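You operate a simulated robot arm through the tools that you are given. There is no shell and no other tool. Be economical: measure what you need, move in short steps, check, and stop when the job is done.

The job below is to be done with a simulated two-armed robot. You get a single attempt, and the scene is never put back.

TASK
Take the sample jar on the top of the long white table and put it away on the sink counter under the pegs. Put the carton marked "pipe clips" from the top of the long white table on the top of the low steel table and the carton that says "pipe ties" on the top of the cable table. Take the stopper off the narrow-necked flask that says "92" on the top of the long white table and lay it down there. Put the beaker with the teal ring in the bottom of the sink. Put the parts box marked "bolts" from the top of the grey table in the grey drip tray there and the parts box labelled "plugs" on the third shelf from the bottom of the steel rack. Put the square bottle labelled "29" from the top of the window table on top of the clear cup and the square bottle marked "56" on the blue tape roll. Put the 20 mm hose adapter from the top of the window table on the purple tape roll and the 16 mm hose adapter on the top of the sampling bench. The order is free. Set down upright: sample jar, carton, beaker with the teal ring, parts box, square bottle, hose adapter.

It is judged by the outcome, as a careful person would: the job done as asked, and still so three seconds after it is handed in. It fails if anything else is knocked over, pushed out of place, dropped, spilled or broken. Lids that push on must go on centred and level and be pressed home; caps that screw on are set level and turned clockwise until they are tight.

THE ROBOT
Two 7-joint arms with two-finger parallel grippers on one trunk, on a base that drives. Base frame: it is fixed to the floor where the robot stands at the start and does not move with it; the origin is under the middle of the robot, x ahead of it, y to its left, z up; the surface under the hand at the start is at about z = 788. Readings come in mm, rad, newtons and seconds.
The left shoulder is at the start at [232, 171, 1001], the right one opposite. Places, roughly: beaker with the teal ring [3250, 2250, 1000]; blue tape roll (7x7x3 cm) [-7100, 2100, 900]; bottom of the sink [3100, 500, 700]; clear cup (5x5x7 cm) [-7100, 1900, 900]; drip tray (20x26x5 cm) [-4900, 2500, 800]; glove carton, orange carton, teal carton [750, 500, 750]; hose adapter [-7000, 250, 1000]; narrow-necked flask [1000, -1500, 750]; parts box [-5000, 2500, 750]; purple tape roll (7x7x3 cm) [-7000, 400, 900]; sample jar [750, -250, 750]; sink counter under the pegs [3000, 1300, 900]; square bottle [-7000, 1750, 1000]; third shelf of the steel rack [-1800, 5400, 900]; top of the cable table [700, -2300, 800]; top of the low steel table [800, 3300, 600]; top of the sampling bench [-5000, -100, 900]. Payload 4.4 kg a hand.
The TCP of each hand is the grasp point between the finger pads, 23 mm short of the fingertips. In the tool frame z runs along the fingers and y along their closing line. Largest opening 94 mm; finger width 38, thickness 10; the body of the gripper, 54 by 96 mm, starts 39 mm behind the TCP.
Orientation is that of the tool frame in the base frame, as [roll, pitch, yaw] about the fixed x, y, z axes, in that order (R = Rz(yaw) Ry(pitch) Rx(roll)). With the fingers straight down and closing along the base's y, the tool's x points along the base's -x, its y along +y and its z along -z.

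THE INTERFACE
- The arms move only by the tool nudge_tool. It takes "left_series", "right_series" or both (then of equal length, played together; a hand with none holds still); each is a list of rows, each a list of 3 entries, a list of its own where there are three numbers: the shift along the base's x, y, z in m, then the turn, a rotation vector about the base's x, y, z in rad, then the gripper command, from -1 (shut) to 1 (fully open), values between in proportion. In form: [[[tx, ty, tz], [ax, ay, az], jaw], ...]. A call has 1 to 8 rows; each row shifts and turns the commanded pose from where the row before left it. Rows are played at 5 a second. More than 50 mm and 0.15 rad between two rows, or a gripper value outside its range, and nothing of the call is played. Where a pose cannot be reached the arm comes as near as it can. A force on the tool above 40 N (or 10 N above the force at the start of the call, whichever is more), or a blocked arm, ends the call early, and 0.2 s more pass. The fingers move at their own pace (about 72 mm/s each) and stop on an object; they squeeze with about 23 N. The grip force told is the motor's: it shows also when the fingers shut on nothing. Time passes only in rows, and 0.2 s behind the last, so rows that do not move let the fingers close. The reply holds the time, the measured pose of the TCP, the force on the tool along the base axes, the opening and the grip force, in the units named above and with some noise, with the torque about the TCP (base axes, N m) and any sound that the robot's microphone picked up, and new pictures: "show" is both (left out), scene, wrist or none (wrist: the cameras of the hands that moved).
- Cameras (640 x 400 px; columns grow to the right, rows downward): "scene" is now at [363.5, -21.8, 1204.4]; the picture's right is [-0.28, -0.96, -0.00], its down [0.35, -0.10, -0.93] and it looks along [0.90, -0.26, 0.36] (base axes); focal length 214 px, centre (320, 200). "left" rides on the left gripper at [86, -16, -75] in its tool frame; the picture's right is [0.18, 0.98, 0.00], its down [-0.58, 0.11, -0.81] and it looks along [-0.79, 0.15, 0.59] (tool axes); focal length 243 px, centre (320, 200). "right" rides on the right gripper at [86, 16, -75] in its tool frame; the picture's right is [-0.18, 0.98, 0.00], its down [-0.58, -0.11, -0.81] and it looks along [-0.79, -0.15, 0.59] (tool axes); focal length 243 px, centre (320, 200). There is no depth. A picture from a camera that has moved, and an enlarged one, comes with that camera's place and axes in the base frame and with its lens.
- slide_trunk(by): slides the trunk up (or, below 0, down) by that many mm; the arms and the scene camera ride with it, the base frame stays. It gives what a move gives, with no picture.
- roll_base(legs): drives the robot by 1 to 6 legs, each [ahead, left, turn to the left] in mm, mm and rad, along the robot's own axes; the way and the turn of a leg run together, so that a leg with both is an arc; at most 1500 mm and 3.142 rad a leg. The arms and the cameras ride along, it lands a little off, and it stops where it bumps. It gives what a move gives, and a new picture of the scene camera.
- aim_head(pan, tilt): turns the head with the scene camera to pan (to the left, within 1.396 rad either way) and tilt (down, from -0.506 to 1.204), counted from straight ahead of the robot. It gives what a move gives, and a new picture of the scene camera.
- enlarge(camera, box): a new picture of the part [left, top, right, bottom] of that camera's present view, enlarged. No time passes.
- close_job(): hands the job in; it is judged then, once.

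Go step by step. Nothing tells you exact positions but the pictures and the camera data: compare them with the known pose of the tool, close in by small moves and look again before you grip or let go. The budget is 535 turns and 360 pictures, counting those below and the enlarged ones. Unless the task says otherwise, let go and move clear before handing in.

The tools are called after "Emit:" by a JSON object that holds its "fn" and its "kwargs". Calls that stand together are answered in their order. nudge_tool: Moves the arms, as the interface text tells. Its arguments: {"type":"object","properties":{"left_series":{"type":"array","items":{"type":"array"}},"right_series":{"type":"array","items":{"type":"array"}},"show":{"type":"string","enum":["both","scene","wrist","none"]}},"required":[]} The other tools are called the same way: slide_trunk (by) slides the trunk up or down; roll_base (legs) drives the base; aim_head (pan, tilt) turns the head that bears the scene camera; enlarge (camera, box) takes an enlarged picture of a part of a camera's view; close_job () hands the job in.

At the start:

```text
time: 0.0
left_tcp_pos: [468.1, 429.9, 1100.1]
left_orientation: [-3.141, 0.0, -3.141]
left_wrist_force: [-0.4, -0.3, -0.1]
left_moment: [-0.04, 0.01, -0.01]
left_finger_gap: 94.1
left_gripper_force: 0.1
right_tcp_pos: [463.7, -84.8, 1103.9]
right_orientation: [-3.133, -0.014, -3.052]
right_wrist_force: [293.5, -203.1, 58.6]
right_moment: [17.7, 30.55, 18.15]
right_finger_gap: 94.0
right_gripper_force: 0.0
trunk travel left (down, up): [-25.0, 363.0]
robot x, y, heading: [-0.1, 1.2, -0.001]
head pan, tilt: [1.4, 1.201]
```

scene: 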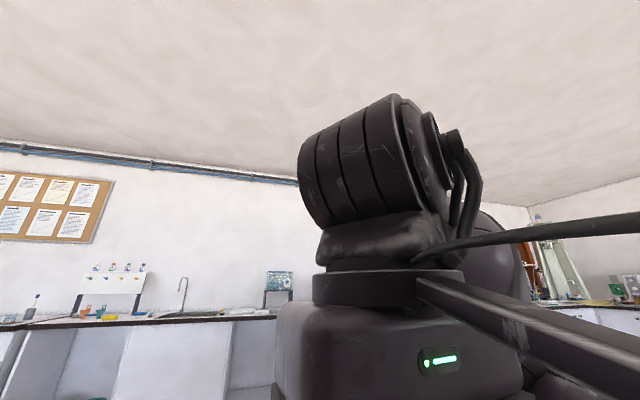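
right: 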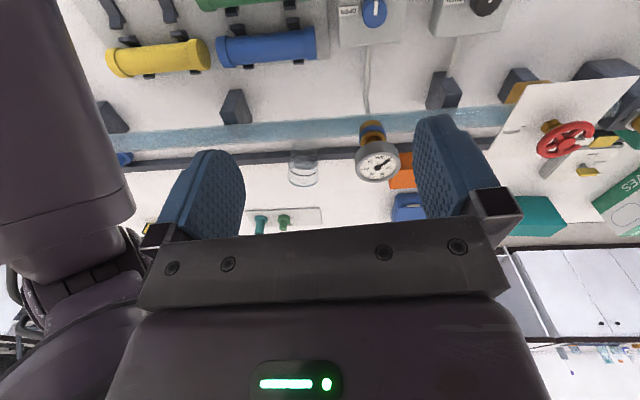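
left: 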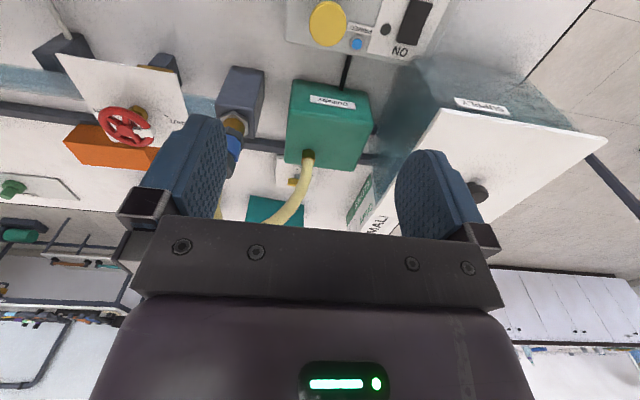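

The scene camera is looking up past the right arm, and the right wrist reads a large force, so the right arm may be pressing on something. I'll aim the head first to see more.

Emit:
{"fn": "aim_head", "kwargs": {"pan": 0, "tilt": 0.6}}

```text
time: 1.5
left_tcp_pos: [468.0, 429.4, 1100.7]
left_orientation: [-3.141, 0.001, 3.14]
left_wrist_force: [-0.1, -0.1, 0.1]
left_moment: [0.0, -0.01, -0.02]
left_finger_gap: 93.8
left_gripper_force: 0.0
right_tcp_pos: [469.0, -84.9, 1105.4]
right_orientation: [-3.127, -0.016, -3.062]
right_wrist_force: [157.7, -49.3, -25.4]
right_moment: [3.64, 10.01, 3.24]
right_finger_gap: 93.9
right_gripper_force: 0.0
trunk travel left (down, up): [-25.0, 363.0]
robot x, y, heading: [0.5, -0.7, -0.004]
head pan, tilt: [0.0, 0.6]
camera scene: at [372.0, -20.7, 1191.7], right [-0.24, -0.97, 0.0], down [0.2, -0.05, -0.98], along [0.95, -0.24, 0.21], focal length 214 px, centre (320, 200)
```

scene: 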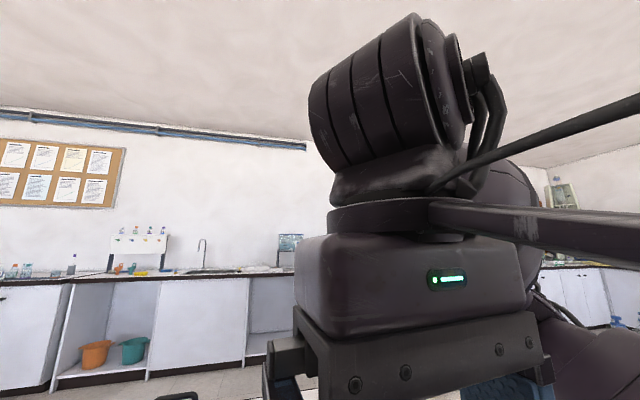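

The head is jammed against the right hand. I'll move the right hand away to the right.

Emit:
{"fn": "nudge_tool", "kwargs": {"right_series": [[[0.02, -0.03, 0], [0, 0, 0], 1], [[0.02, -0.04, 0], [0, 0, 0], 1], [[0, -0.045, 0], [0, 0, 0], 1], [[0, -0.045, 0], [0, 0, 0], 1], [[0, -0.045, 0], [0, 0, 0], 1], [[0, -0.045, 0], [0, 0, 0], 1], [[0, -0.045, 0], [0, 0, 0], 1]], "show": "scene"}}

```text
time: 3.1
left_tcp_pos: [467.2, 428.9, 1102.3]
left_orientation: [-3.141, 0.001, 3.14]
left_wrist_force: [0.9, 0.2, 0.2]
left_moment: [0.03, 0.0, -0.01]
left_finger_gap: 94.1
left_gripper_force: 0.1
right_tcp_pos: [500.8, -377.7, 1105.7]
right_orientation: [-3.134, -0.012, -3.051]
right_wrist_force: [0.3, 0.2, 0.1]
right_moment: [0.06, 0.02, 0.0]
right_finger_gap: 94.1
right_gripper_force: 0.1
trunk travel left (down, up): [-25.0, 363.0]
robot x, y, heading: [-1.8, 2.1, -0.002]
head pan, tilt: [0.0, 0.6]
camera scene: at [379.6, -0.8, 1118.8], right [0.0, -1.0, 0.0], down [-0.56, 0.0, -0.83], along [0.83, 0.0, -0.56], focal length 214 px, centre (320, 200)
```

scene: 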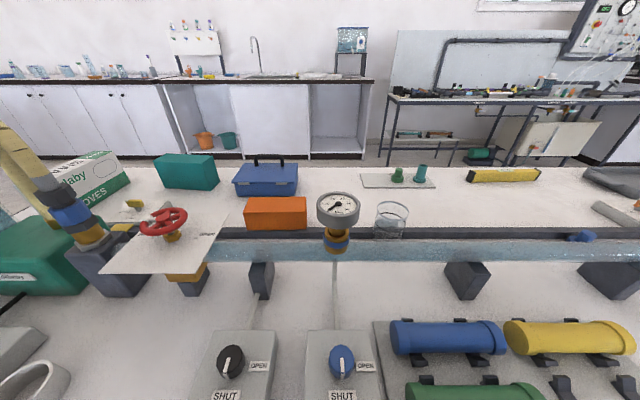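

The head is free now. The rig covers the near part of the table; the cartons and jar stand along the middle. I'll look left and right.

Emit:
{"fn": "aim_head", "kwargs": {"pan": -0.9, "tilt": 0.6}}

Emit:
{"fn": "aim_head", "kwargs": {"pan": 0.8, "tilt": 0.6}}

Emit:
{"fn": "enlarge", "kwargs": {"camera": "scene", "box": [320, 100, 640, 300]}}

```text
time: 4.3
left_tcp_pos: [468.2, 429.5, 1101.1]
left_orientation: [3.141, 0.0, 3.141]
left_wrist_force: [0.4, -0.8, 0.1]
left_moment: [0.01, 0.03, 0.0]
left_finger_gap: 94.2
left_gripper_force: 0.0
right_tcp_pos: [500.2, -377.6, 1104.7]
right_orientation: [-3.134, -0.015, -3.051]
right_wrist_force: [0.4, 0.6, 0.2]
right_moment: [0.0, 0.02, 0.02]
right_finger_gap: 94.2
right_gripper_force: 0.0
trunk travel left (down, up): [-25.0, 363.0]
robot x, y, heading: [1.2, -0.4, 0.0]
head pan, tilt: [-0.901, 0.6]
camera scene: at [346.5, -69.9, 1118.6], right [-0.78, -0.62, 0.0], down [-0.35, 0.44, -0.83], along [0.51, -0.65, -0.56], focal length 214 px, centre (320, 200)
```

scene: 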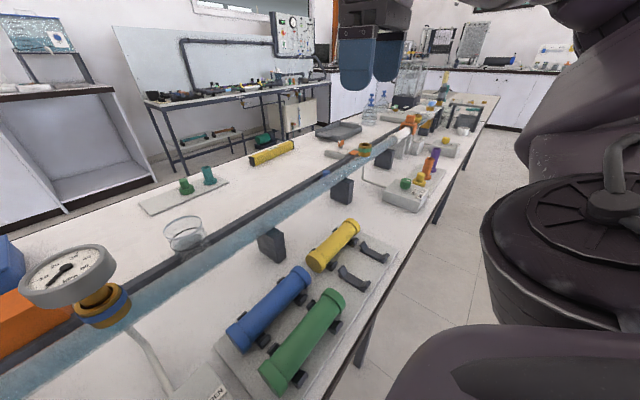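

```text
time: 6.1
left_tcp_pos: [467.5, 429.4, 1101.8]
left_orientation: [-3.141, 0.0, -3.141]
left_wrist_force: [-0.1, -0.3, -0.5]
left_moment: [-0.03, 0.0, 0.0]
left_finger_gap: 94.0
left_gripper_force: 0.0
right_tcp_pos: [501.7, -378.0, 1105.1]
right_orientation: [-3.134, -0.013, -3.052]
right_wrist_force: [-0.2, 0.3, 0.1]
right_moment: [0.02, 0.01, -0.03]
right_finger_gap: 94.0
right_gripper_force: 0.1
trunk travel left (down, up): [-25.0, 363.0]
robot x, y, heading: [0.2, -2.4, 0.0]
head pan, tilt: [0.799, 0.6]
camera scene: at [353.2, 62.6, 1118.6], right [0.72, -0.7, 0.0], down [-0.39, -0.4, -0.83], along [0.58, 0.59, -0.56], focal length 214 px, centre (320, 200)
```

scene: 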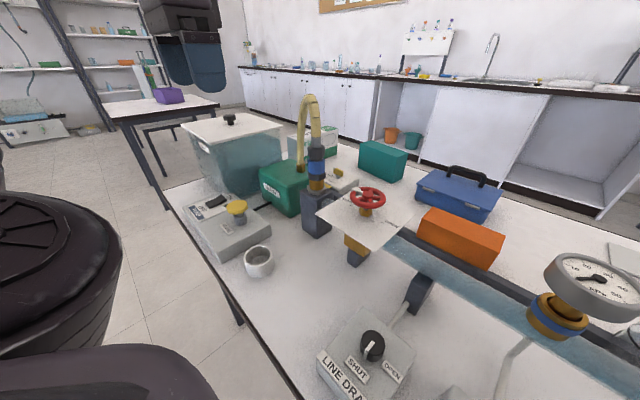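

```text
2.00 times, centred on (480, 200) of scene
camera zoom: at [353.2, 62.6, 1118.6], right [0.72, -0.7, 0.0], down [-0.39, -0.4, -0.83], along [0.58, 0.59, -0.56], focal length 429 px, centre (0, 200)
```

zoom: 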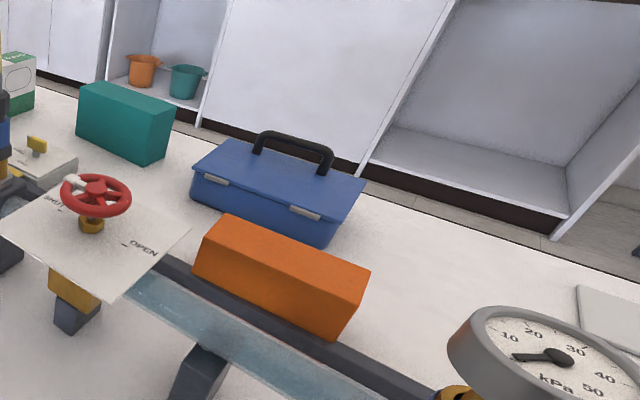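

The jar-like glass stands behind the pipe right of the gauge. I'll look closer at it and at the right part of the table.

Emit:
{"fn": "aim_head", "kwargs": {"pan": -0.3, "tilt": 0.5}}

Emit:
{"fn": "enlarge", "kwargs": {"camera": "scene", "box": [180, 150, 420, 300]}}

Emit:
{"fn": "aim_head", "kwargs": {"pan": -0.9, "tilt": 0.35}}

Emit:
{"fn": "enlarge", "kwargs": {"camera": "scene", "box": [300, 100, 540, 250]}}

```text
time: 7.4
left_tcp_pos: [468.5, 429.2, 1100.5]
left_orientation: [3.14, 0.0, 3.141]
left_wrist_force: [-0.4, -0.7, -0.1]
left_moment: [-0.01, -0.01, 0.01]
left_finger_gap: 94.1
left_gripper_force: 0.0
right_tcp_pos: [501.2, -377.9, 1104.6]
right_orientation: [-3.134, -0.014, -3.05]
right_wrist_force: [-0.3, -0.6, -0.6]
right_moment: [-0.04, 0.0, 0.0]
right_finger_gap: 93.8
right_gripper_force: 0.1
trunk travel left (down, up): [-25.0, 363.0]
robot x, y, heading: [0.2, 0.3, 0.002]
head pan, tilt: [-0.3, 0.499]
camera scene: at [378.4, -27.5, 1127.7], right [-0.29, -0.96, 0.0], down [-0.46, 0.14, -0.88], along [0.84, -0.26, -0.48], focal length 214 px, centre (320, 200)
```

scene: 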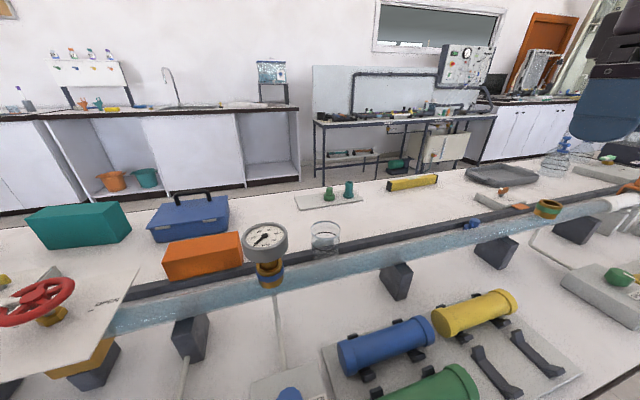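

```text
2.67 times, centred on (300, 225) of scene
camera zoom: at [378.4, -27.5, 1127.7], right [-0.29, -0.96, 0.0], down [-0.46, 0.14, -0.88], along [0.84, -0.26, -0.48], focal length 572 px, centre (373, 133)
```

zoom: 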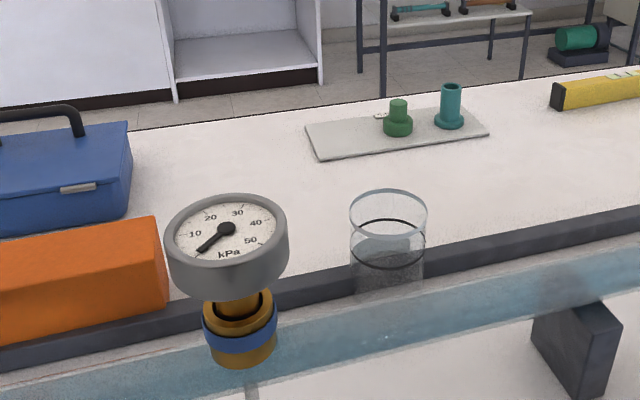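

```text
time: 8.4
left_tcp_pos: [467.6, 429.5, 1101.1]
left_orientation: [-3.141, -0.002, -3.14]
left_wrist_force: [-0.9, 0.4, 0.3]
left_moment: [0.02, -0.01, 0.03]
left_finger_gap: 93.9
left_gripper_force: 0.0
right_tcp_pos: [501.3, -378.0, 1104.7]
right_orientation: [-3.134, -0.014, -3.051]
right_wrist_force: [0.3, 0.8, 0.0]
right_moment: [-0.01, 0.02, -0.04]
right_finger_gap: 94.0
right_gripper_force: 0.0
trunk travel left (down, up): [-25.0, 363.0]
robot x, y, heading: [0.3, -0.3, 0.0]
head pan, tilt: [-0.901, 0.351]
camera scene: at [349.4, -73.6, 1141.3], right [-0.78, -0.62, 0.0], down [-0.21, 0.27, -0.94], along [0.58, -0.74, -0.34], focal length 214 px, centre (320, 200)
```

scene: 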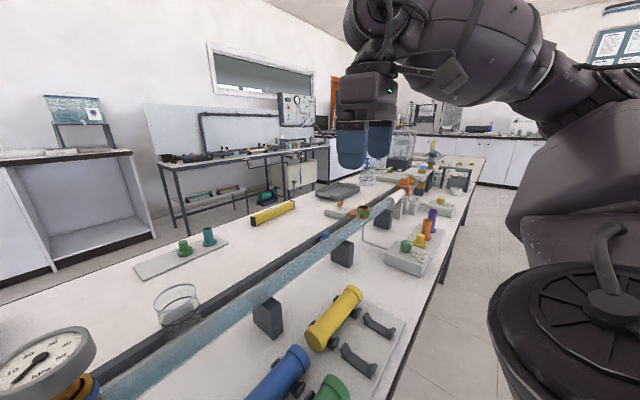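

```text
2.67 times, centred on (420, 175) of scene
camera zoom: at [349.4, -73.6, 1141.3], right [-0.78, -0.62, 0.0], down [-0.21, 0.27, -0.94], along [0.58, -0.74, -0.34], focal length 572 px, centre (53, 267)
```

zoom: 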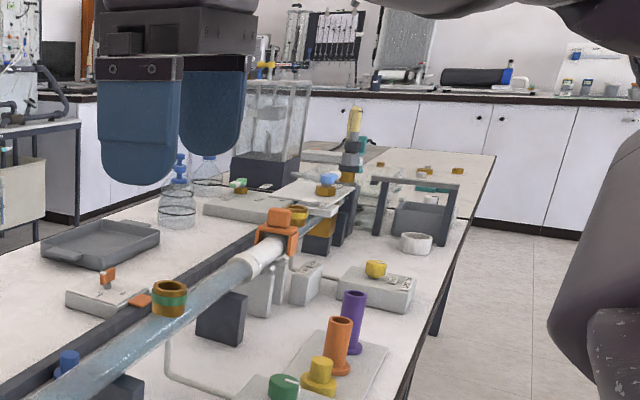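

The jar is a clear open glass with two black rings just behind the pipe. I'll bring the right hand above and behind it for a wrist view.

Emit:
{"fn": "nudge_tool", "kwargs": {"right_series": [[[0.02, 0.028, -0.01], [0, 0, -0.045], 1], [[0.02, 0.028, -0.01], [0, 0, -0.045], 1], [[0.02, 0.028, -0.01], [0, 0, 0], 1], [[0.02, 0.028, -0.01], [0, 0, 0], 1], [[0.02, 0.028, -0.01], [0, 0, 0], 1], [[0.02, 0.028, -0.01], [0, 0, 0], 1], [[0, 0.028, -0.01], [0, 0, 0], 1], [[0, 0.028, -0.01], [0, 0, 0], 1]], "show": "wrist"}}

Emit:
{"fn": "aim_head", "kwargs": {"pan": -0.3, "tilt": 0.5}}

```text
time: 10.2
left_tcp_pos: [469.7, 430.3, 1100.7]
left_orientation: [-3.141, -0.001, -3.141]
left_wrist_force: [0.6, 0.1, 0.4]
left_moment: [0.03, 0.01, 0.02]
left_finger_gap: 93.8
left_gripper_force: 0.0
right_tcp_pos: [624.9, -155.1, 1025.0]
right_orientation: [-3.132, -0.013, -3.141]
right_wrist_force: [0.6, -0.3, -1.1]
right_moment: [0.03, -0.01, -0.03]
right_finger_gap: 94.1
right_gripper_force: 0.1
trunk travel left (down, up): [-25.0, 363.0]
robot x, y, heading: [1.1, 1.8, -0.004]
head pan, tilt: [-0.901, 0.351]
camera right: at [538.7, -137.6, 1100.5], right [0.18, 0.98, -0.01], down [0.59, -0.1, 0.8], along [0.78, -0.15, -0.6], focal length 243 px, centre (320, 200)
```

right: 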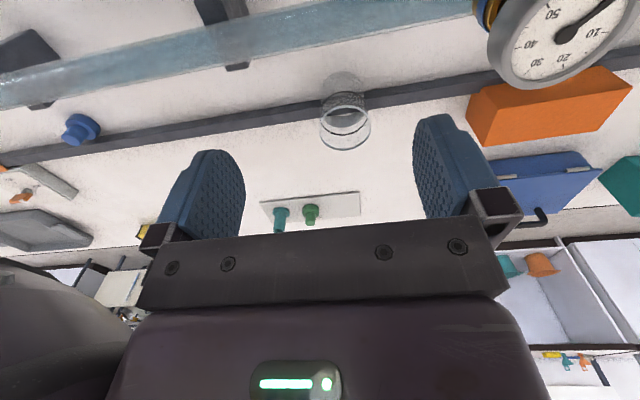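

```text
time: 11.2
left_tcp_pos: [468.5, 429.4, 1101.0]
left_orientation: [-3.142, -0.001, -3.141]
left_wrist_force: [0.6, 0.6, 0.7]
left_moment: [-0.01, 0.01, -0.04]
left_finger_gap: 93.7
left_gripper_force: 0.2
right_tcp_pos: [624.0, -155.1, 1025.8]
right_orientation: [-3.133, -0.014, -3.141]
right_wrist_force: [-0.3, -1.3, -0.9]
right_moment: [0.03, 0.01, 0.01]
right_finger_gap: 93.7
right_gripper_force: 0.1
trunk travel left (down, up): [-25.0, 363.0]
robot x, y, heading: [-0.2, 0.9, 0.0]
head pan, tilt: [-0.3, 0.499]
camera scene: at [378.4, -27.7, 1127.7], right [-0.3, -0.95, 0.0], down [-0.46, 0.14, -0.88], along [0.84, -0.26, -0.48], focal length 214 px, centre (320, 200)
```

scene: 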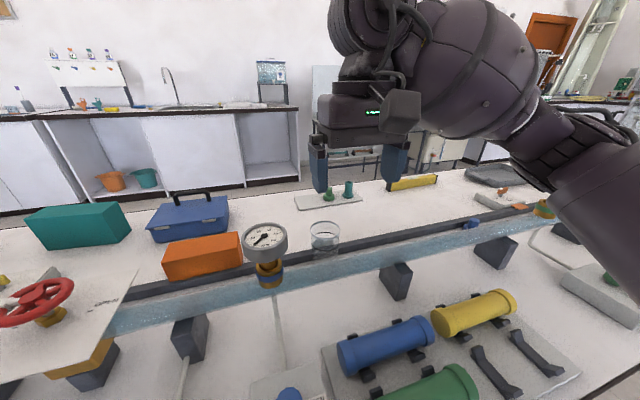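

The jar triangulates to about (711, -143), base at z 788, rim at 872; the pipe lies nearer at x about 627. I'll move over it and look again.

Emit:
{"fn": "nudge_tool", "kwargs": {"right_series": [[[0.045, 0.006, -0.02], [0.0086, -0.014, 0], 1], [[0.042, 0.006, -0.03], [0, 0, 0], 1], [[0, 0, -0.03], [0, 0, 0], 1], [[0, 0, 0], [0, 0, 0], 1]], "show": "both"}}

Emit:
{"fn": "enlarge", "kwargs": {"camera": "scene", "box": [220, 100, 460, 250]}}

```text
refused: row 2 steps farther than a row can; nothing moved
```

```text
2.67 times, centred on (340, 175) of scene
camera zoom: at [378.4, -27.7, 1127.7], right [-0.3, -0.95, 0.0], down [-0.46, 0.14, -0.88], along [0.84, -0.26, -0.48], focal length 572 px, centre (267, 267)
```

zoom: 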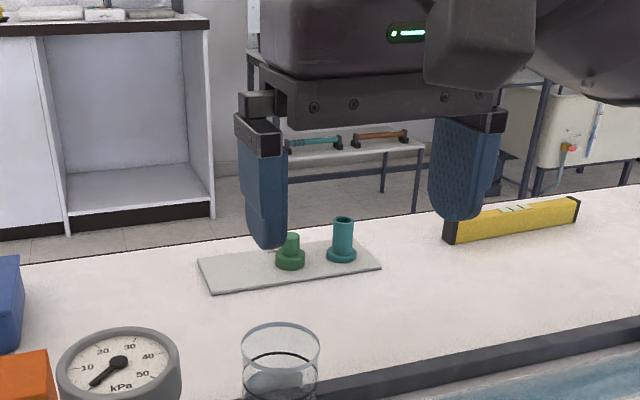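

Emit:
{"fn": "nudge_tool", "kwargs": {"right_series": [[[0.03, 0.004, -0.02], [0.0086, -0.014, 0], 1], [[0.03, 0.004, -0.02], [0, 0, 0], 1], [[0.027, 0.004, -0.02], [0, 0, 0], 1], [[0, 0, -0.03], [0, 0, 0], 1], [[0, 0, 0], [0, 0, 0], 1]], "show": "both"}}

Emit:
{"fn": "enlarge", "kwargs": {"camera": "scene", "box": [220, 150, 460, 300]}}

```text
time: 12.4
left_tcp_pos: [468.3, 429.2, 1101.4]
left_orientation: [3.141, 0.0, -3.14]
left_wrist_force: [1.0, -0.1, 0.8]
left_moment: [-0.01, 0.02, -0.04]
left_finger_gap: 94.1
left_gripper_force: 0.1
right_tcp_pos: [710.0, -143.4, 938.5]
right_orientation: [-3.141, 0.002, 3.141]
right_wrist_force: [0.0, -0.7, 0.2]
right_moment: [-0.02, -0.05, -0.02]
right_finger_gap: 94.1
right_gripper_force: 0.1
trunk travel left (down, up): [-25.0, 363.0]
robot x, y, heading: [-3.4, 0.0, -0.0]
head pan, tilt: [-0.3, 0.499]
camera scene: at [378.2, -27.5, 1127.8], right [-0.3, -0.96, 0.0], down [-0.46, 0.14, -0.88], along [0.84, -0.26, -0.48], focal length 214 px, centre (320, 200)
camera right: at [622.4, -127.7, 1011.7], right [0.18, 0.98, 0.0], down [0.58, -0.11, 0.81], along [0.79, -0.15, -0.59], focal length 243 px, centre (320, 200)
```

scene: 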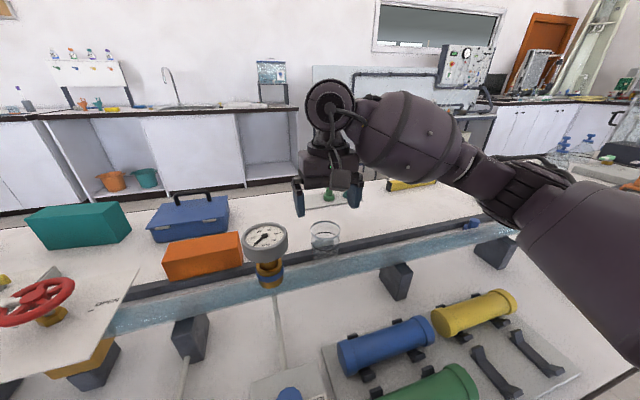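
right: 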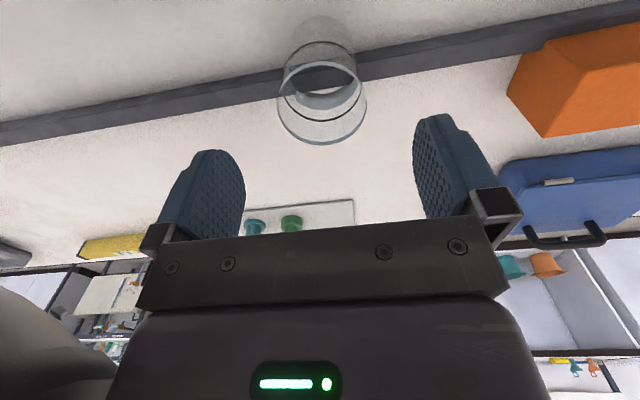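

```text
2.67 times, centred on (340, 225) of scene
camera zoom: at [378.2, -27.5, 1127.8], right [-0.3, -0.96, 0.0], down [-0.46, 0.14, -0.88], along [0.84, -0.26, -0.48], focal length 572 px, centre (267, 133)
```

zoom: 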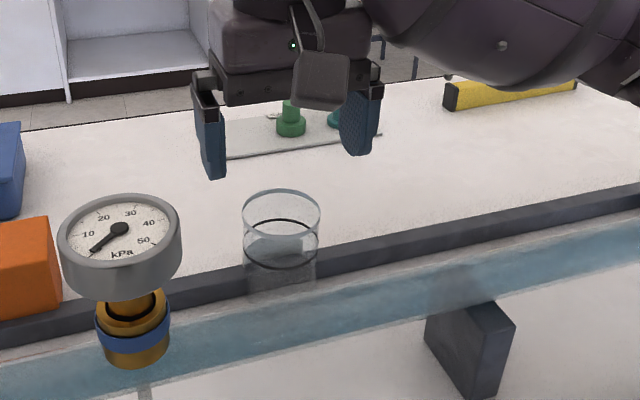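

Prediction matches the picture (rim at 322,105). I'll go down to z 850 and close.

Emit:
{"fn": "nudge_tool", "kwargs": {"right_series": [[[0, 0, -0.03], [0, 0, 0], 1], [[0, 0, -0.03], [0, 0, 0], 1], [[0, 0, -0.03], [0, 0, 0], 1], [[0, 0, 0], [0, 0, 0], 0], [[0, 0, 0], [0, 0, 0], -1], [[0, 0, 0], [0, 0, 0], -1], [[0, 0, 0], [0, 0, 0], -1]], "show": "both"}}

```text
time: 14.0
left_tcp_pos: [461.7, 434.7, 1103.2]
left_orientation: [-3.137, 0.011, 3.142]
left_wrist_force: [0.2, -0.1, 0.4]
left_moment: [0.0, -0.03, 0.0]
left_finger_gap: 94.1
left_gripper_force: 0.0
right_tcp_pos: [707.9, -138.3, 862.2]
right_orientation: [-3.137, 0.026, 3.14]
right_wrist_force: [3.3, 2.3, 13.2]
right_moment: [0.2, -0.31, -0.02]
right_finger_gap: 59.0
right_gripper_force: 22.8
trunk travel left (down, up): [-25.0, 363.0]
robot x, y, heading: [0.5, -1.3, -0.002]
head pan, tilt: [-0.3, 0.499]
camera scene: at [370.3, -21.6, 1131.7], right [-0.3, -0.96, 0.0], down [-0.45, 0.14, -0.88], along [0.84, -0.26, -0.47], focal length 214 px, centre (320, 200)
camera right: at [618.9, -122.7, 934.1], right [0.19, 0.98, 0.0], down [0.56, -0.11, 0.82], along [0.81, -0.15, -0.57], focal length 243 px, centre (320, 200)
```

scene: 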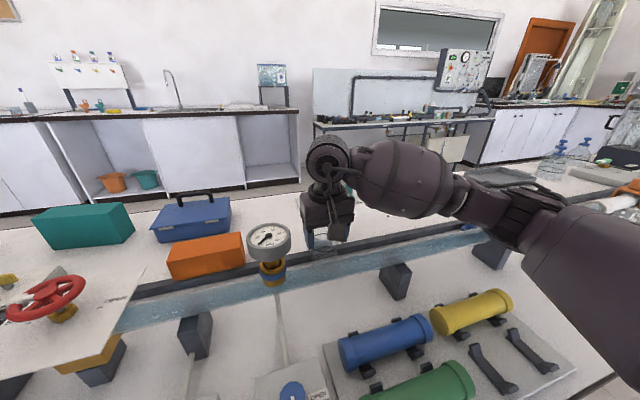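
right: 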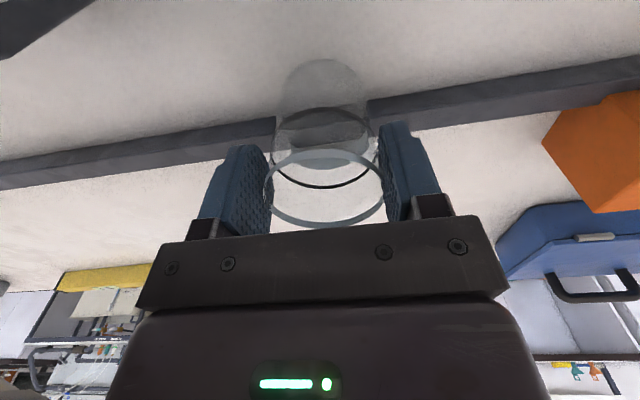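

The jar is gripped (gap 59 mm), but something resisted the last few mm (perhaps the arm near the pipe). I lift straight up.

Emit:
{"fn": "nudge_tool", "kwargs": {"right_series": [[[0, 0, 0.02], [0, 0, 0], -1], [[0, 0, 0.03], [0, 0, 0], -1], [[0, 0, 0.04], [0, 0, 0], -1], [[0, 0, 0.04], [0, 0, 0], -1], [[0, 0, 0.04], [0, 0, 0], -1], [[0, 0, 0], [0, 0, 0], -1]], "show": "both"}}

```text
time: 15.4
left_tcp_pos: [468.6, 430.2, 1101.2]
left_orientation: [-3.139, -0.003, -3.141]
left_wrist_force: [0.2, -0.6, 0.5]
left_moment: [0.02, 0.02, -0.02]
left_finger_gap: 94.0
left_gripper_force: 0.0
right_tcp_pos: [712.5, -141.5, 1014.7]
right_orientation: [-3.141, -0.002, -3.14]
right_wrist_force: [-0.6, 0.5, 0.2]
right_moment: [0.02, 0.0, 0.03]
right_finger_gap: 58.9
right_gripper_force: 22.4
trunk travel left (down, up): [-25.0, 363.0]
robot x, y, heading: [2.6, -1.5, 0.002]
head pan, tilt: [-0.3, 0.499]
camera scene: at [379.1, -27.7, 1127.1], right [-0.3, -0.96, 0.0], down [-0.46, 0.14, -0.88], along [0.84, -0.26, -0.48], focal length 214 px, centre (320, 200)
camera right: at [625.5, -125.0, 1090.2], right [0.18, 0.98, 0.0], down [0.58, -0.11, 0.81], along [0.79, -0.15, -0.59], focal length 243 px, centre (320, 200)
```

scene: 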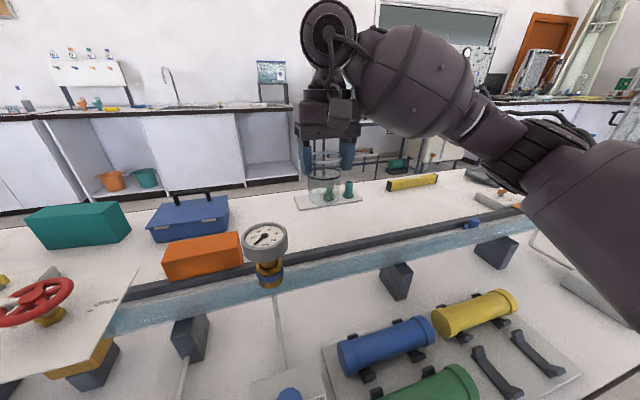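
right: 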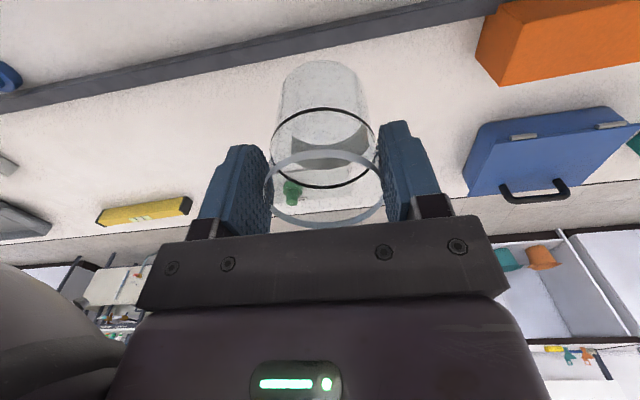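

The jar is held, bottom about 74 mm below the TCP. I retract the arm and back off, then look left for the way round the table.

Emit:
{"fn": "nudge_tool", "kwargs": {"right_series": [[[-0.035, -0.025, 0.008], [0, 0, 0], -1], [[-0.035, -0.025, 0.008], [0, 0, 0], -1], [[-0.035, -0.025, 0.008], [0, 0, 0], -1], [[-0.035, -0.025, 0.008], [0, 0, 0], -1], [[-0.035, -0.025, 0.008], [0, 0, 0], -1], [[0, -0.025, 0.008], [0, 0, 0], -1], [[0, -0.025, 0.008], [0, 0, 0], -1]], "show": "none"}}

Emit:
{"fn": "aim_head", "kwargs": {"pan": 1.39, "tilt": 0.4}}

Emit:
{"fn": "roll_base", "kwargs": {"legs": [[-450, 0, 0]]}}

```text
time: 17.0
left_tcp_pos: [468.6, 429.4, 1102.5]
left_orientation: [3.141, 0.003, 3.141]
left_wrist_force: [0.6, -0.1, -0.4]
left_moment: [0.02, 0.02, -0.01]
left_finger_gap: 93.9
left_gripper_force: 0.0
right_tcp_pos: [535.5, -317.3, 1073.1]
right_orientation: [3.142, 0.0, 3.141]
right_wrist_force: [-0.2, -0.6, -0.4]
right_moment: [0.04, -0.03, 0.0]
right_finger_gap: 59.2
right_gripper_force: 23.0
trunk travel left (down, up): [-25.0, 363.0]
robot x, y, heading: [3.9, 0.5, 0.001]
head pan, tilt: [-0.3, 0.499]
```

```text
time: 18.7
left_tcp_pos: [468.8, 430.4, 1100.3]
left_orientation: [3.141, 0.0, 3.14]
left_wrist_force: [0.1, 0.1, -1.0]
left_moment: [-0.01, 0.0, 0.0]
left_finger_gap: 94.1
left_gripper_force: 0.1
right_tcp_pos: [537.5, -317.6, 1072.6]
right_orientation: [3.141, 0.001, -3.141]
right_wrist_force: [0.5, -0.1, -1.5]
right_moment: [-0.03, 0.01, 0.0]
right_finger_gap: 58.9
right_gripper_force: 23.4
trunk travel left (down, up): [-25.0, 363.0]
robot x, y, heading: [-1.9, 0.8, -0.001]
head pan, tilt: [1.389, 0.4]
camera scene: at [308.3, 90.4, 1136.8], right [0.98, -0.18, 0.0], down [-0.07, -0.38, -0.92], along [0.17, 0.91, -0.39], focal length 214 px, centre (320, 200)
```

scene: 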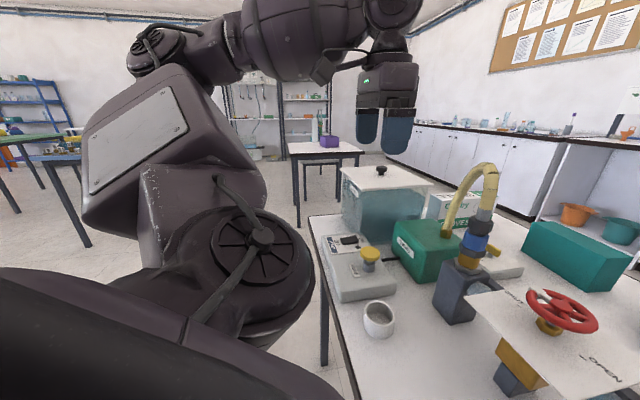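

```text
time: 21.4
left_tcp_pos: [24.0, 428.6, 1101.0]
left_orientation: [-3.14, 0.001, 3.137]
left_wrist_force: [-0.5, 0.0, -0.5]
left_moment: [0.01, 0.0, 0.0]
left_finger_gap: 93.9
left_gripper_force: 0.2
right_tcp_pos: [88.3, -319.4, 1073.1]
right_orientation: [-3.141, 0.001, 3.136]
right_wrist_force: [0.1, -0.5, 0.0]
right_moment: [-0.01, -0.03, 0.04]
right_finger_gap: 58.9
right_gripper_force: 23.4
trunk travel left (down, up): [-25.0, 363.0]
robot x, y, heading: [-442.6, 0.1, -0.001]
head pan, tilt: [1.389, 0.4]
camera scene: at [-138.0, 89.9, 1136.9], right [0.98, -0.19, 0.0], down [-0.07, -0.38, -0.92], along [0.17, 0.91, -0.39], focal length 214 px, centre (320, 200)
```

scene: 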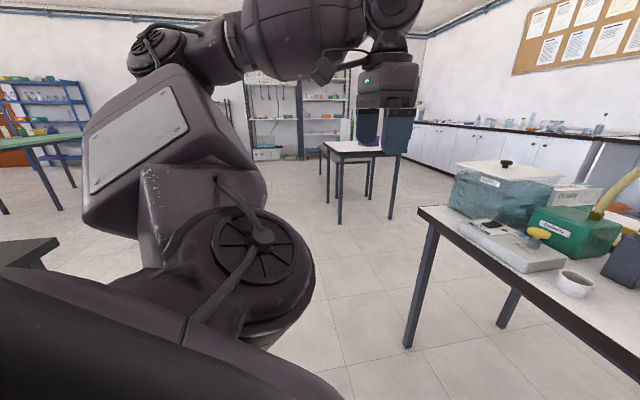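

Turning left in place to see the way ahead toward the low tables.

Emit:
{"fn": "roll_base", "kwargs": {"legs": [[0, 0, 1.57]]}}

Emit:
{"fn": "aim_head", "kwargs": {"pan": 0, "tilt": 0.3}}

Emit:
{"fn": "aim_head", "kwargs": {"pan": -0.9, "tilt": 0.4}}

```text
time: 25.7
left_tcp_pos: [-879.7, 467.4, 1100.7]
left_orientation: [3.14, 0.001, -1.564]
left_wrist_force: [-0.2, 0.4, 0.8]
left_moment: [0.02, 0.01, 0.01]
left_finger_gap: 94.0
left_gripper_force: 0.0
right_tcp_pos: [-131.7, 540.2, 1072.0]
right_orientation: [3.141, 0.0, -1.565]
right_wrist_force: [0.9, 1.1, -1.1]
right_moment: [0.01, -0.02, -0.01]
right_finger_gap: 58.9
right_gripper_force: 22.4
trunk travel left (down, up): [-25.0, 363.0]
robot x, y, heading: [-446.0, 0.7, 1.577]
head pan, tilt: [1.389, 0.4]
camera scene: at [-540.9, 309.1, 1136.8], right [0.17, 0.98, 0.0], down [0.38, -0.07, -0.92], along [-0.91, 0.16, -0.39], focal length 214 px, centre (320, 200)
```

scene: 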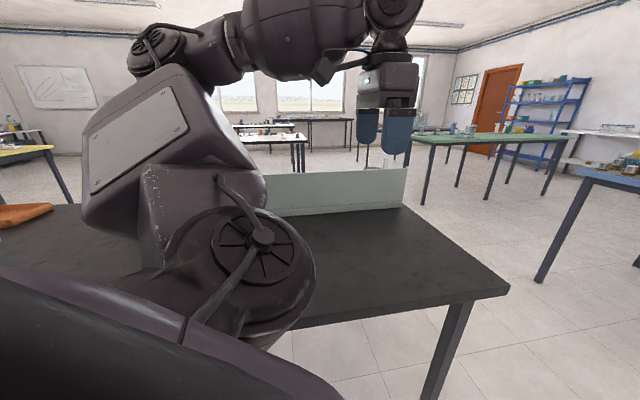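

```text
time: 27.2
left_tcp_pos: [-879.2, 467.0, 1100.3]
left_orientation: [-3.141, 0.0, -1.562]
left_wrist_force: [-0.7, 0.2, 0.2]
left_moment: [-0.01, 0.04, -0.02]
left_finger_gap: 94.2
left_gripper_force: 0.0
right_tcp_pos: [-132.6, 540.5, 1071.4]
right_orientation: [-3.141, -0.001, -1.562]
right_wrist_force: [0.1, 1.1, 0.0]
right_moment: [-0.04, -0.03, 0.0]
right_finger_gap: 59.0
right_gripper_force: 22.9
trunk travel left (down, up): [-25.0, 363.0]
robot x, y, heading: [-449.6, 2.4, 1.576]
head pan, tilt: [0.0, 0.3]
camera scene: at [-450.2, 386.4, 1146.0], right [1.0, 0.01, 0.0], down [0.0, -0.3, -0.96], along [-0.01, 0.96, -0.3], focal length 214 px, centre (320, 200)
```

scene: 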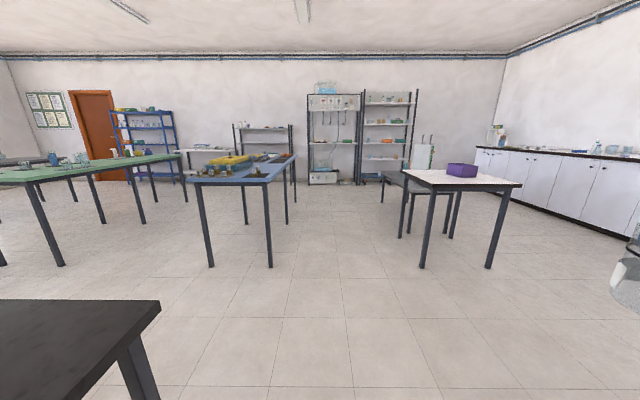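

```text
time: 28.4
left_tcp_pos: [-879.6, 466.3, 1100.2]
left_orientation: [3.141, -0.001, -1.565]
left_wrist_force: [0.2, -0.5, 0.0]
left_moment: [0.02, 0.01, 0.0]
left_finger_gap: 94.0
left_gripper_force: 0.0
right_tcp_pos: [-131.4, 541.7, 1072.3]
right_orientation: [-3.14, 0.001, -1.564]
right_wrist_force: [-0.7, -0.4, -1.0]
right_moment: [-0.02, -0.01, 0.0]
right_finger_gap: 59.0
right_gripper_force: 23.2
trunk travel left (down, up): [-25.0, 363.0]
robot x, y, heading: [-445.3, 3.2, 1.577]
head pan, tilt: [-0.901, 0.4]
camera scene: at [-377.4, 351.2, 1136.8], right [0.63, -0.78, 0.0], down [-0.3, -0.24, -0.92], along [0.72, 0.58, -0.39], focal length 214 px, centre (320, 200)
```

scene: 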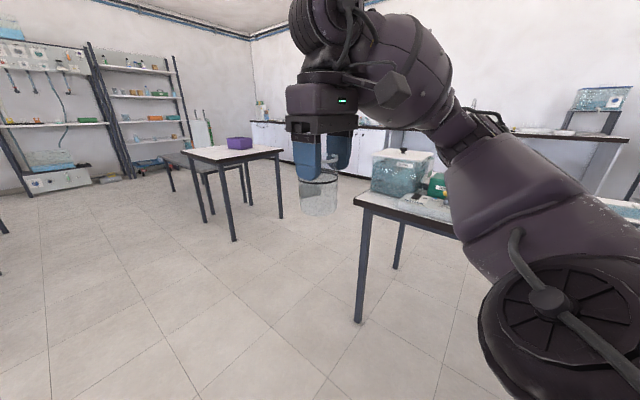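

The gap between the white table's left end (y about 770) and the purple-box table (y about 2000) looks passable. I'll drive ahead to y about 1400, turn right and go through.

Emit:
{"fn": "roll_base", "kwargs": {"legs": [[1380, 0, 0], [0, 0, -1.57]]}}

Emit:
{"fn": "aim_head", "kwargs": {"pan": 0, "tilt": 0.5}}

```text
time: 39.1
left_tcp_pos: [-12.9, 1845.6, 1100.7]
left_orientation: [3.14, -0.001, -3.093]
left_wrist_force: [-0.7, -0.3, -0.3]
left_moment: [0.02, 0.0, 0.0]
left_finger_gap: 94.1
left_gripper_force: 0.1
right_tcp_pos: [89.9, 1100.7, 1071.9]
right_orientation: [-3.141, 0.0, -3.093]
right_wrist_force: [0.2, -0.7, -0.7]
right_moment: [0.02, -0.03, -0.02]
right_finger_gap: 59.1
right_gripper_force: 23.2
trunk travel left (down, up): [-25.0, 363.0]
robot x, y, heading: [-462.3, 1392.7, 0.049]
head pan, tilt: [-0.901, 0.4]
camera scene: at [-110.1, 1336.7, 1136.8], right [-0.75, -0.66, 0.0], down [-0.26, 0.29, -0.92], along [0.61, -0.69, -0.39], focal length 214 px, centre (320, 200)
```

scene: 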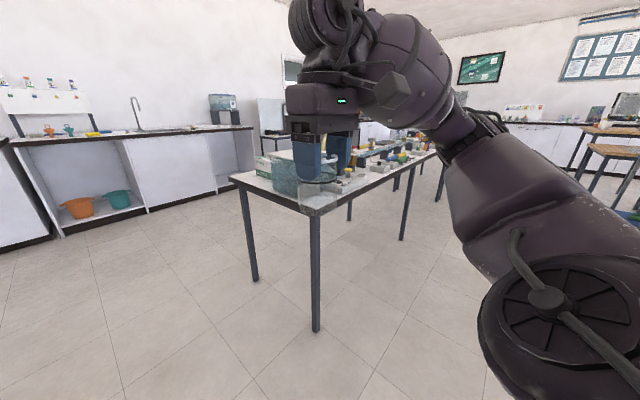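

```text
time: 40.3
left_tcp_pos: [-14.6, 1845.1, 1101.4]
left_orientation: [3.14, 0.0, -3.094]
left_wrist_force: [0.3, 0.1, 0.5]
left_moment: [-0.06, -0.02, -0.02]
left_finger_gap: 94.0
left_gripper_force: 0.1
right_tcp_pos: [90.0, 1102.1, 1072.0]
right_orientation: [-3.141, -0.001, -3.093]
right_wrist_force: [0.7, 0.0, -1.1]
right_moment: [-0.03, 0.03, -0.01]
right_finger_gap: 59.0
right_gripper_force: 23.1
trunk travel left (down, up): [-25.0, 363.0]
robot x, y, heading: [-461.6, 1393.2, 0.048]
head pan, tilt: [0.0, 0.499]
camera scene: at [-80.1, 1410.9, 1127.7], right [0.05, -1.0, 0.0], down [-0.48, -0.02, -0.88], along [0.88, 0.04, -0.48], focal length 214 px, centre (320, 200)
```

scene: 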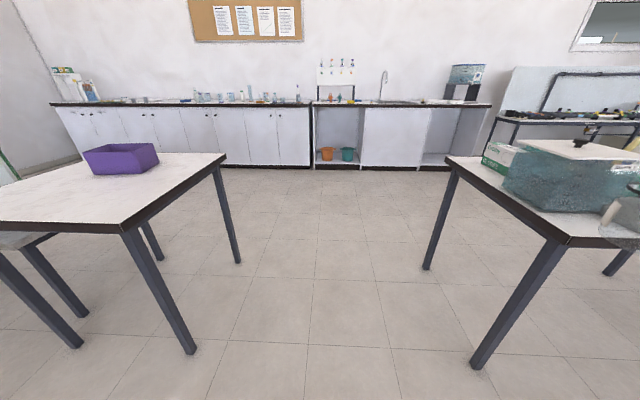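

The passage runs at y about 1390, width about 1350. I'll drive through to x about 1500 then toward the counter.

Emit:
{"fn": "roll_base", "kwargs": {"legs": [[0, 0, -0.048], [1250, 0, 0], [950, 0, 0]]}}

Emit:
{"fn": "slide_trunk", "kwargs": {"by": 120}}

Emit:
{"fn": "aim_head", "kwargs": {"pan": 0, "tilt": 0.45}}

```text
time: 51.7
left_tcp_pos: [2228.8, 1828.7, 1100.1]
left_orientation: [-3.141, 0.0, -3.137]
left_wrist_force: [0.4, 0.4, 0.1]
left_moment: [0.0, 0.01, 0.0]
left_finger_gap: 94.1
left_gripper_force: 0.0
right_tcp_pos: [2300.5, 1082.0, 1072.0]
right_orientation: [3.141, 0.0, -3.138]
right_wrist_force: [-0.1, 0.3, -0.3]
right_moment: [0.01, 0.02, 0.0]
right_finger_gap: 59.0
right_gripper_force: 22.8
trunk travel left (down, up): [-25.0, 363.0]
robot x, y, heading: [1762.7, 1395.4, 0.006]
head pan, tilt: [0.0, 0.499]
camera scene: at [2144.5, 1398.6, 1127.6], right [0.0, -1.0, 0.0], down [-0.48, 0.0, -0.88], along [0.88, 0.0, -0.48], focal length 214 px, centre (320, 200)
```

scene: 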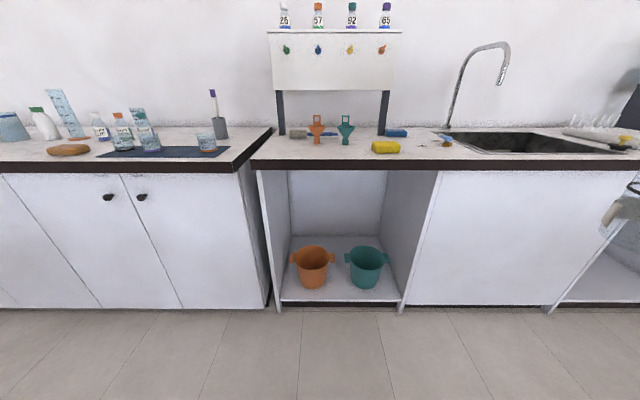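

```text
time: 53.2
left_tcp_pos: [2230.6, 1829.6, 1219.1]
left_orientation: [3.141, -0.005, -3.137]
left_wrist_force: [-0.6, 0.7, -0.2]
left_moment: [-0.02, 0.05, 0.03]
left_finger_gap: 93.9
left_gripper_force: 0.1
right_tcp_pos: [2302.6, 1082.0, 1190.4]
right_orientation: [-3.141, -0.004, -3.138]
right_wrist_force: [-0.6, 0.4, -1.0]
right_moment: [-0.01, 0.04, 0.0]
right_finger_gap: 58.9
right_gripper_force: 23.3
trunk travel left (down, up): [-145.0, 243.0]
robot x, y, heading: [1760.0, 1398.9, 0.007]
head pan, tilt: [0.0, 0.499]
```

```text
time: 53.8
left_tcp_pos: [2229.4, 1829.7, 1220.1]
left_orientation: [3.141, 0.002, -3.138]
left_wrist_force: [-0.4, -0.2, -0.4]
left_moment: [0.0, -0.01, 0.06]
left_finger_gap: 94.1
left_gripper_force: 0.0
right_tcp_pos: [2299.9, 1081.5, 1190.8]
right_orientation: [-3.141, -0.002, -3.138]
right_wrist_force: [-0.1, -0.1, -0.6]
right_moment: [0.03, 0.0, 0.02]
right_finger_gap: 58.9
right_gripper_force: 23.3
trunk travel left (down, up): [-145.0, 243.0]
robot x, y, heading: [1764.1, 1398.6, -0.0]
head pan, tilt: [0.0, 0.45]
camera scene: at [2035.9, 1398.2, 1281.0], right [0.0, -1.0, 0.0], down [-0.44, 0.0, -0.9], along [0.9, 0.0, -0.44], focal length 214 px, centre (320, 200)
```

scene: 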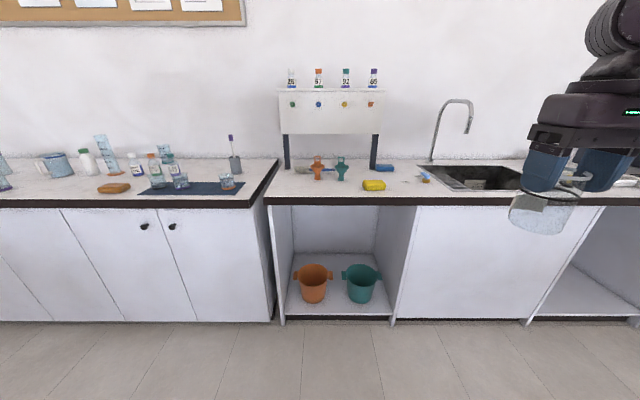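

Clamps, sponges and the pegboard are on the counter. I'll zoom to choose a free spot under the pegs.

Emit:
{"fn": "enlarge", "kwargs": {"camera": "scene", "box": [250, 60, 450, 210]}}

```text
2.67 times, centred on (350, 135) of scene
camera zoom: at [2035.9, 1398.2, 1281.0], right [0.0, -1.0, 0.0], down [-0.44, 0.0, -0.9], along [0.9, 0.0, -0.44], focal length 572 px, centre (240, 373)
```

zoom: 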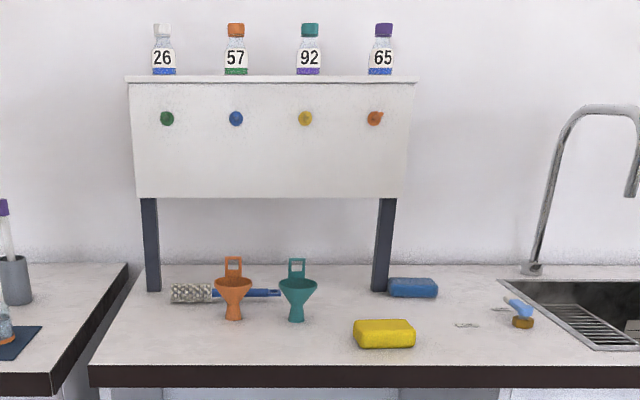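

I'll place the jar left of the orange funnel, below the green peg (about x 2960, y 1520). Driving closer.

Emit:
{"fn": "roll_base", "kwargs": {"legs": [[0, 330, 0], [400, 0, 0]]}}

Emit:
{"fn": "aim_head", "kwargs": {"pan": -0.3, "tilt": 0.6}}

```text
time: 59.4
left_tcp_pos: [2622.8, 2169.1, 1222.2]
left_orientation: [-3.14, 0.001, -3.128]
left_wrist_force: [1.0, 0.4, 0.3]
left_moment: [0.01, 0.01, 0.0]
left_finger_gap: 94.0
left_gripper_force: 0.1
right_tcp_pos: [2702.0, 1422.8, 1192.4]
right_orientation: [3.141, 0.0, -3.127]
right_wrist_force: [-0.1, -0.2, 1.0]
right_moment: [-0.03, 0.02, -0.02]
right_finger_gap: 58.7
right_gripper_force: 22.8
trunk travel left (down, up): [-145.0, 243.0]
robot x, y, heading: [2160.0, 1729.6, 0.017]
head pan, tilt: [0.0, 0.45]
camera scene: at [2434.4, 1737.0, 1281.1], right [0.01, -1.0, 0.0], down [-0.44, -0.01, -0.9], along [0.9, 0.01, -0.44], focal length 214 px, centre (320, 200)
```

scene: 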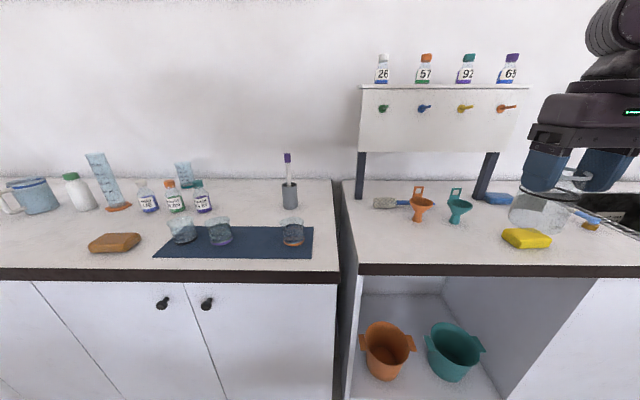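

```text
time: 60.2
left_tcp_pos: [2622.3, 2169.8, 1221.1]
left_orientation: [3.141, 0.001, -3.126]
left_wrist_force: [0.0, 0.0, -0.6]
left_moment: [0.01, 0.03, -0.03]
left_finger_gap: 93.9
left_gripper_force: 0.0
right_tcp_pos: [2702.0, 1424.0, 1191.4]
right_orientation: [3.141, 0.001, -3.127]
right_wrist_force: [-1.5, 0.4, -0.6]
right_moment: [-0.03, 0.0, -0.01]
right_finger_gap: 58.9
right_gripper_force: 23.0
trunk travel left (down, up): [-145.0, 243.0]
robot x, y, heading: [2158.0, 1729.8, 0.01]
head pan, tilt: [-0.3, 0.6]
camera scene: at [2427.0, 1710.9, 1267.6], right [-0.28, -0.96, 0.0], down [-0.54, 0.16, -0.83], along [0.79, -0.23, -0.56], focal length 214 px, centre (320, 200)
```

scene: 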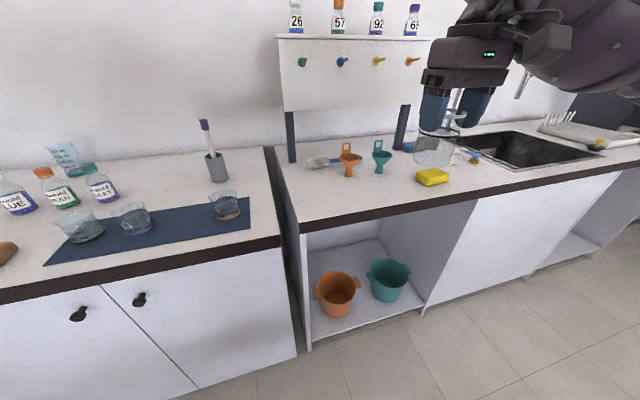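

Target for the jar: (2960, 1530). The panel stands at x about 3150, so this leaves room. Moving over at height.

Emit:
{"fn": "nudge_tool", "kwargs": {"right_series": [[[0.043, 0.018, 0], [0, 0, 0], -1], [[0.043, 0.018, 0], [0, 0, 0], -1], [[0.043, 0.018, -0.01], [0, 0, 0], -1], [[0.043, 0.018, -0.01], [0, 0, 0], -1], [[0.043, 0.018, -0.01], [0, 0, 0], -1], [[0.043, 0.018, -0.01], [0, 0, 0], -1], [[0, 0, -0.04], [0, 0, 0], -1], [[0, 0, -0.02], [0, 0, 0], -1]], "show": "both"}}

```text
time: 62.0
left_tcp_pos: [2621.3, 2170.5, 1220.4]
left_orientation: [3.141, -0.001, -3.128]
left_wrist_force: [0.2, 0.5, -0.4]
left_moment: [0.01, -0.02, -0.01]
left_finger_gap: 93.8
left_gripper_force: 0.0
right_tcp_pos: [2962.8, 1531.1, 1093.7]
right_orientation: [-3.14, 0.0, -3.126]
right_wrist_force: [1.1, -0.2, 0.3]
right_moment: [0.02, 0.04, 0.02]
right_finger_gap: 58.6
right_gripper_force: 23.4
trunk travel left (down, up): [-145.0, 243.0]
robot x, y, heading: [2164.5, 1733.4, 0.016]
head pan, tilt: [-0.3, 0.6]
camera scene: at [2427.3, 1711.4, 1267.5], right [-0.28, -0.96, 0.0], down [-0.54, 0.16, -0.83], along [0.79, -0.23, -0.56], focal length 214 px, centre (320, 200)
camera right: at [2874.9, 1544.8, 1167.1], right [0.17, 0.99, 0.0], down [0.58, -0.1, 0.81], along [0.79, -0.14, -0.59], focal length 243 px, centre (320, 200)
```

scene: 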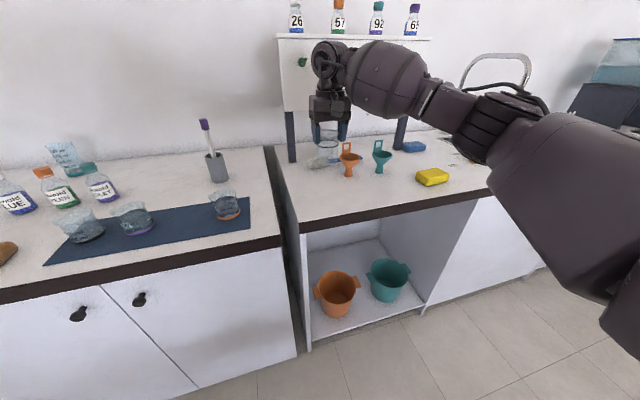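
right: 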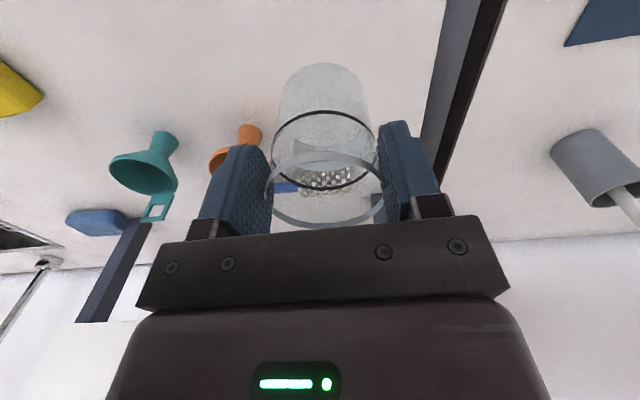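

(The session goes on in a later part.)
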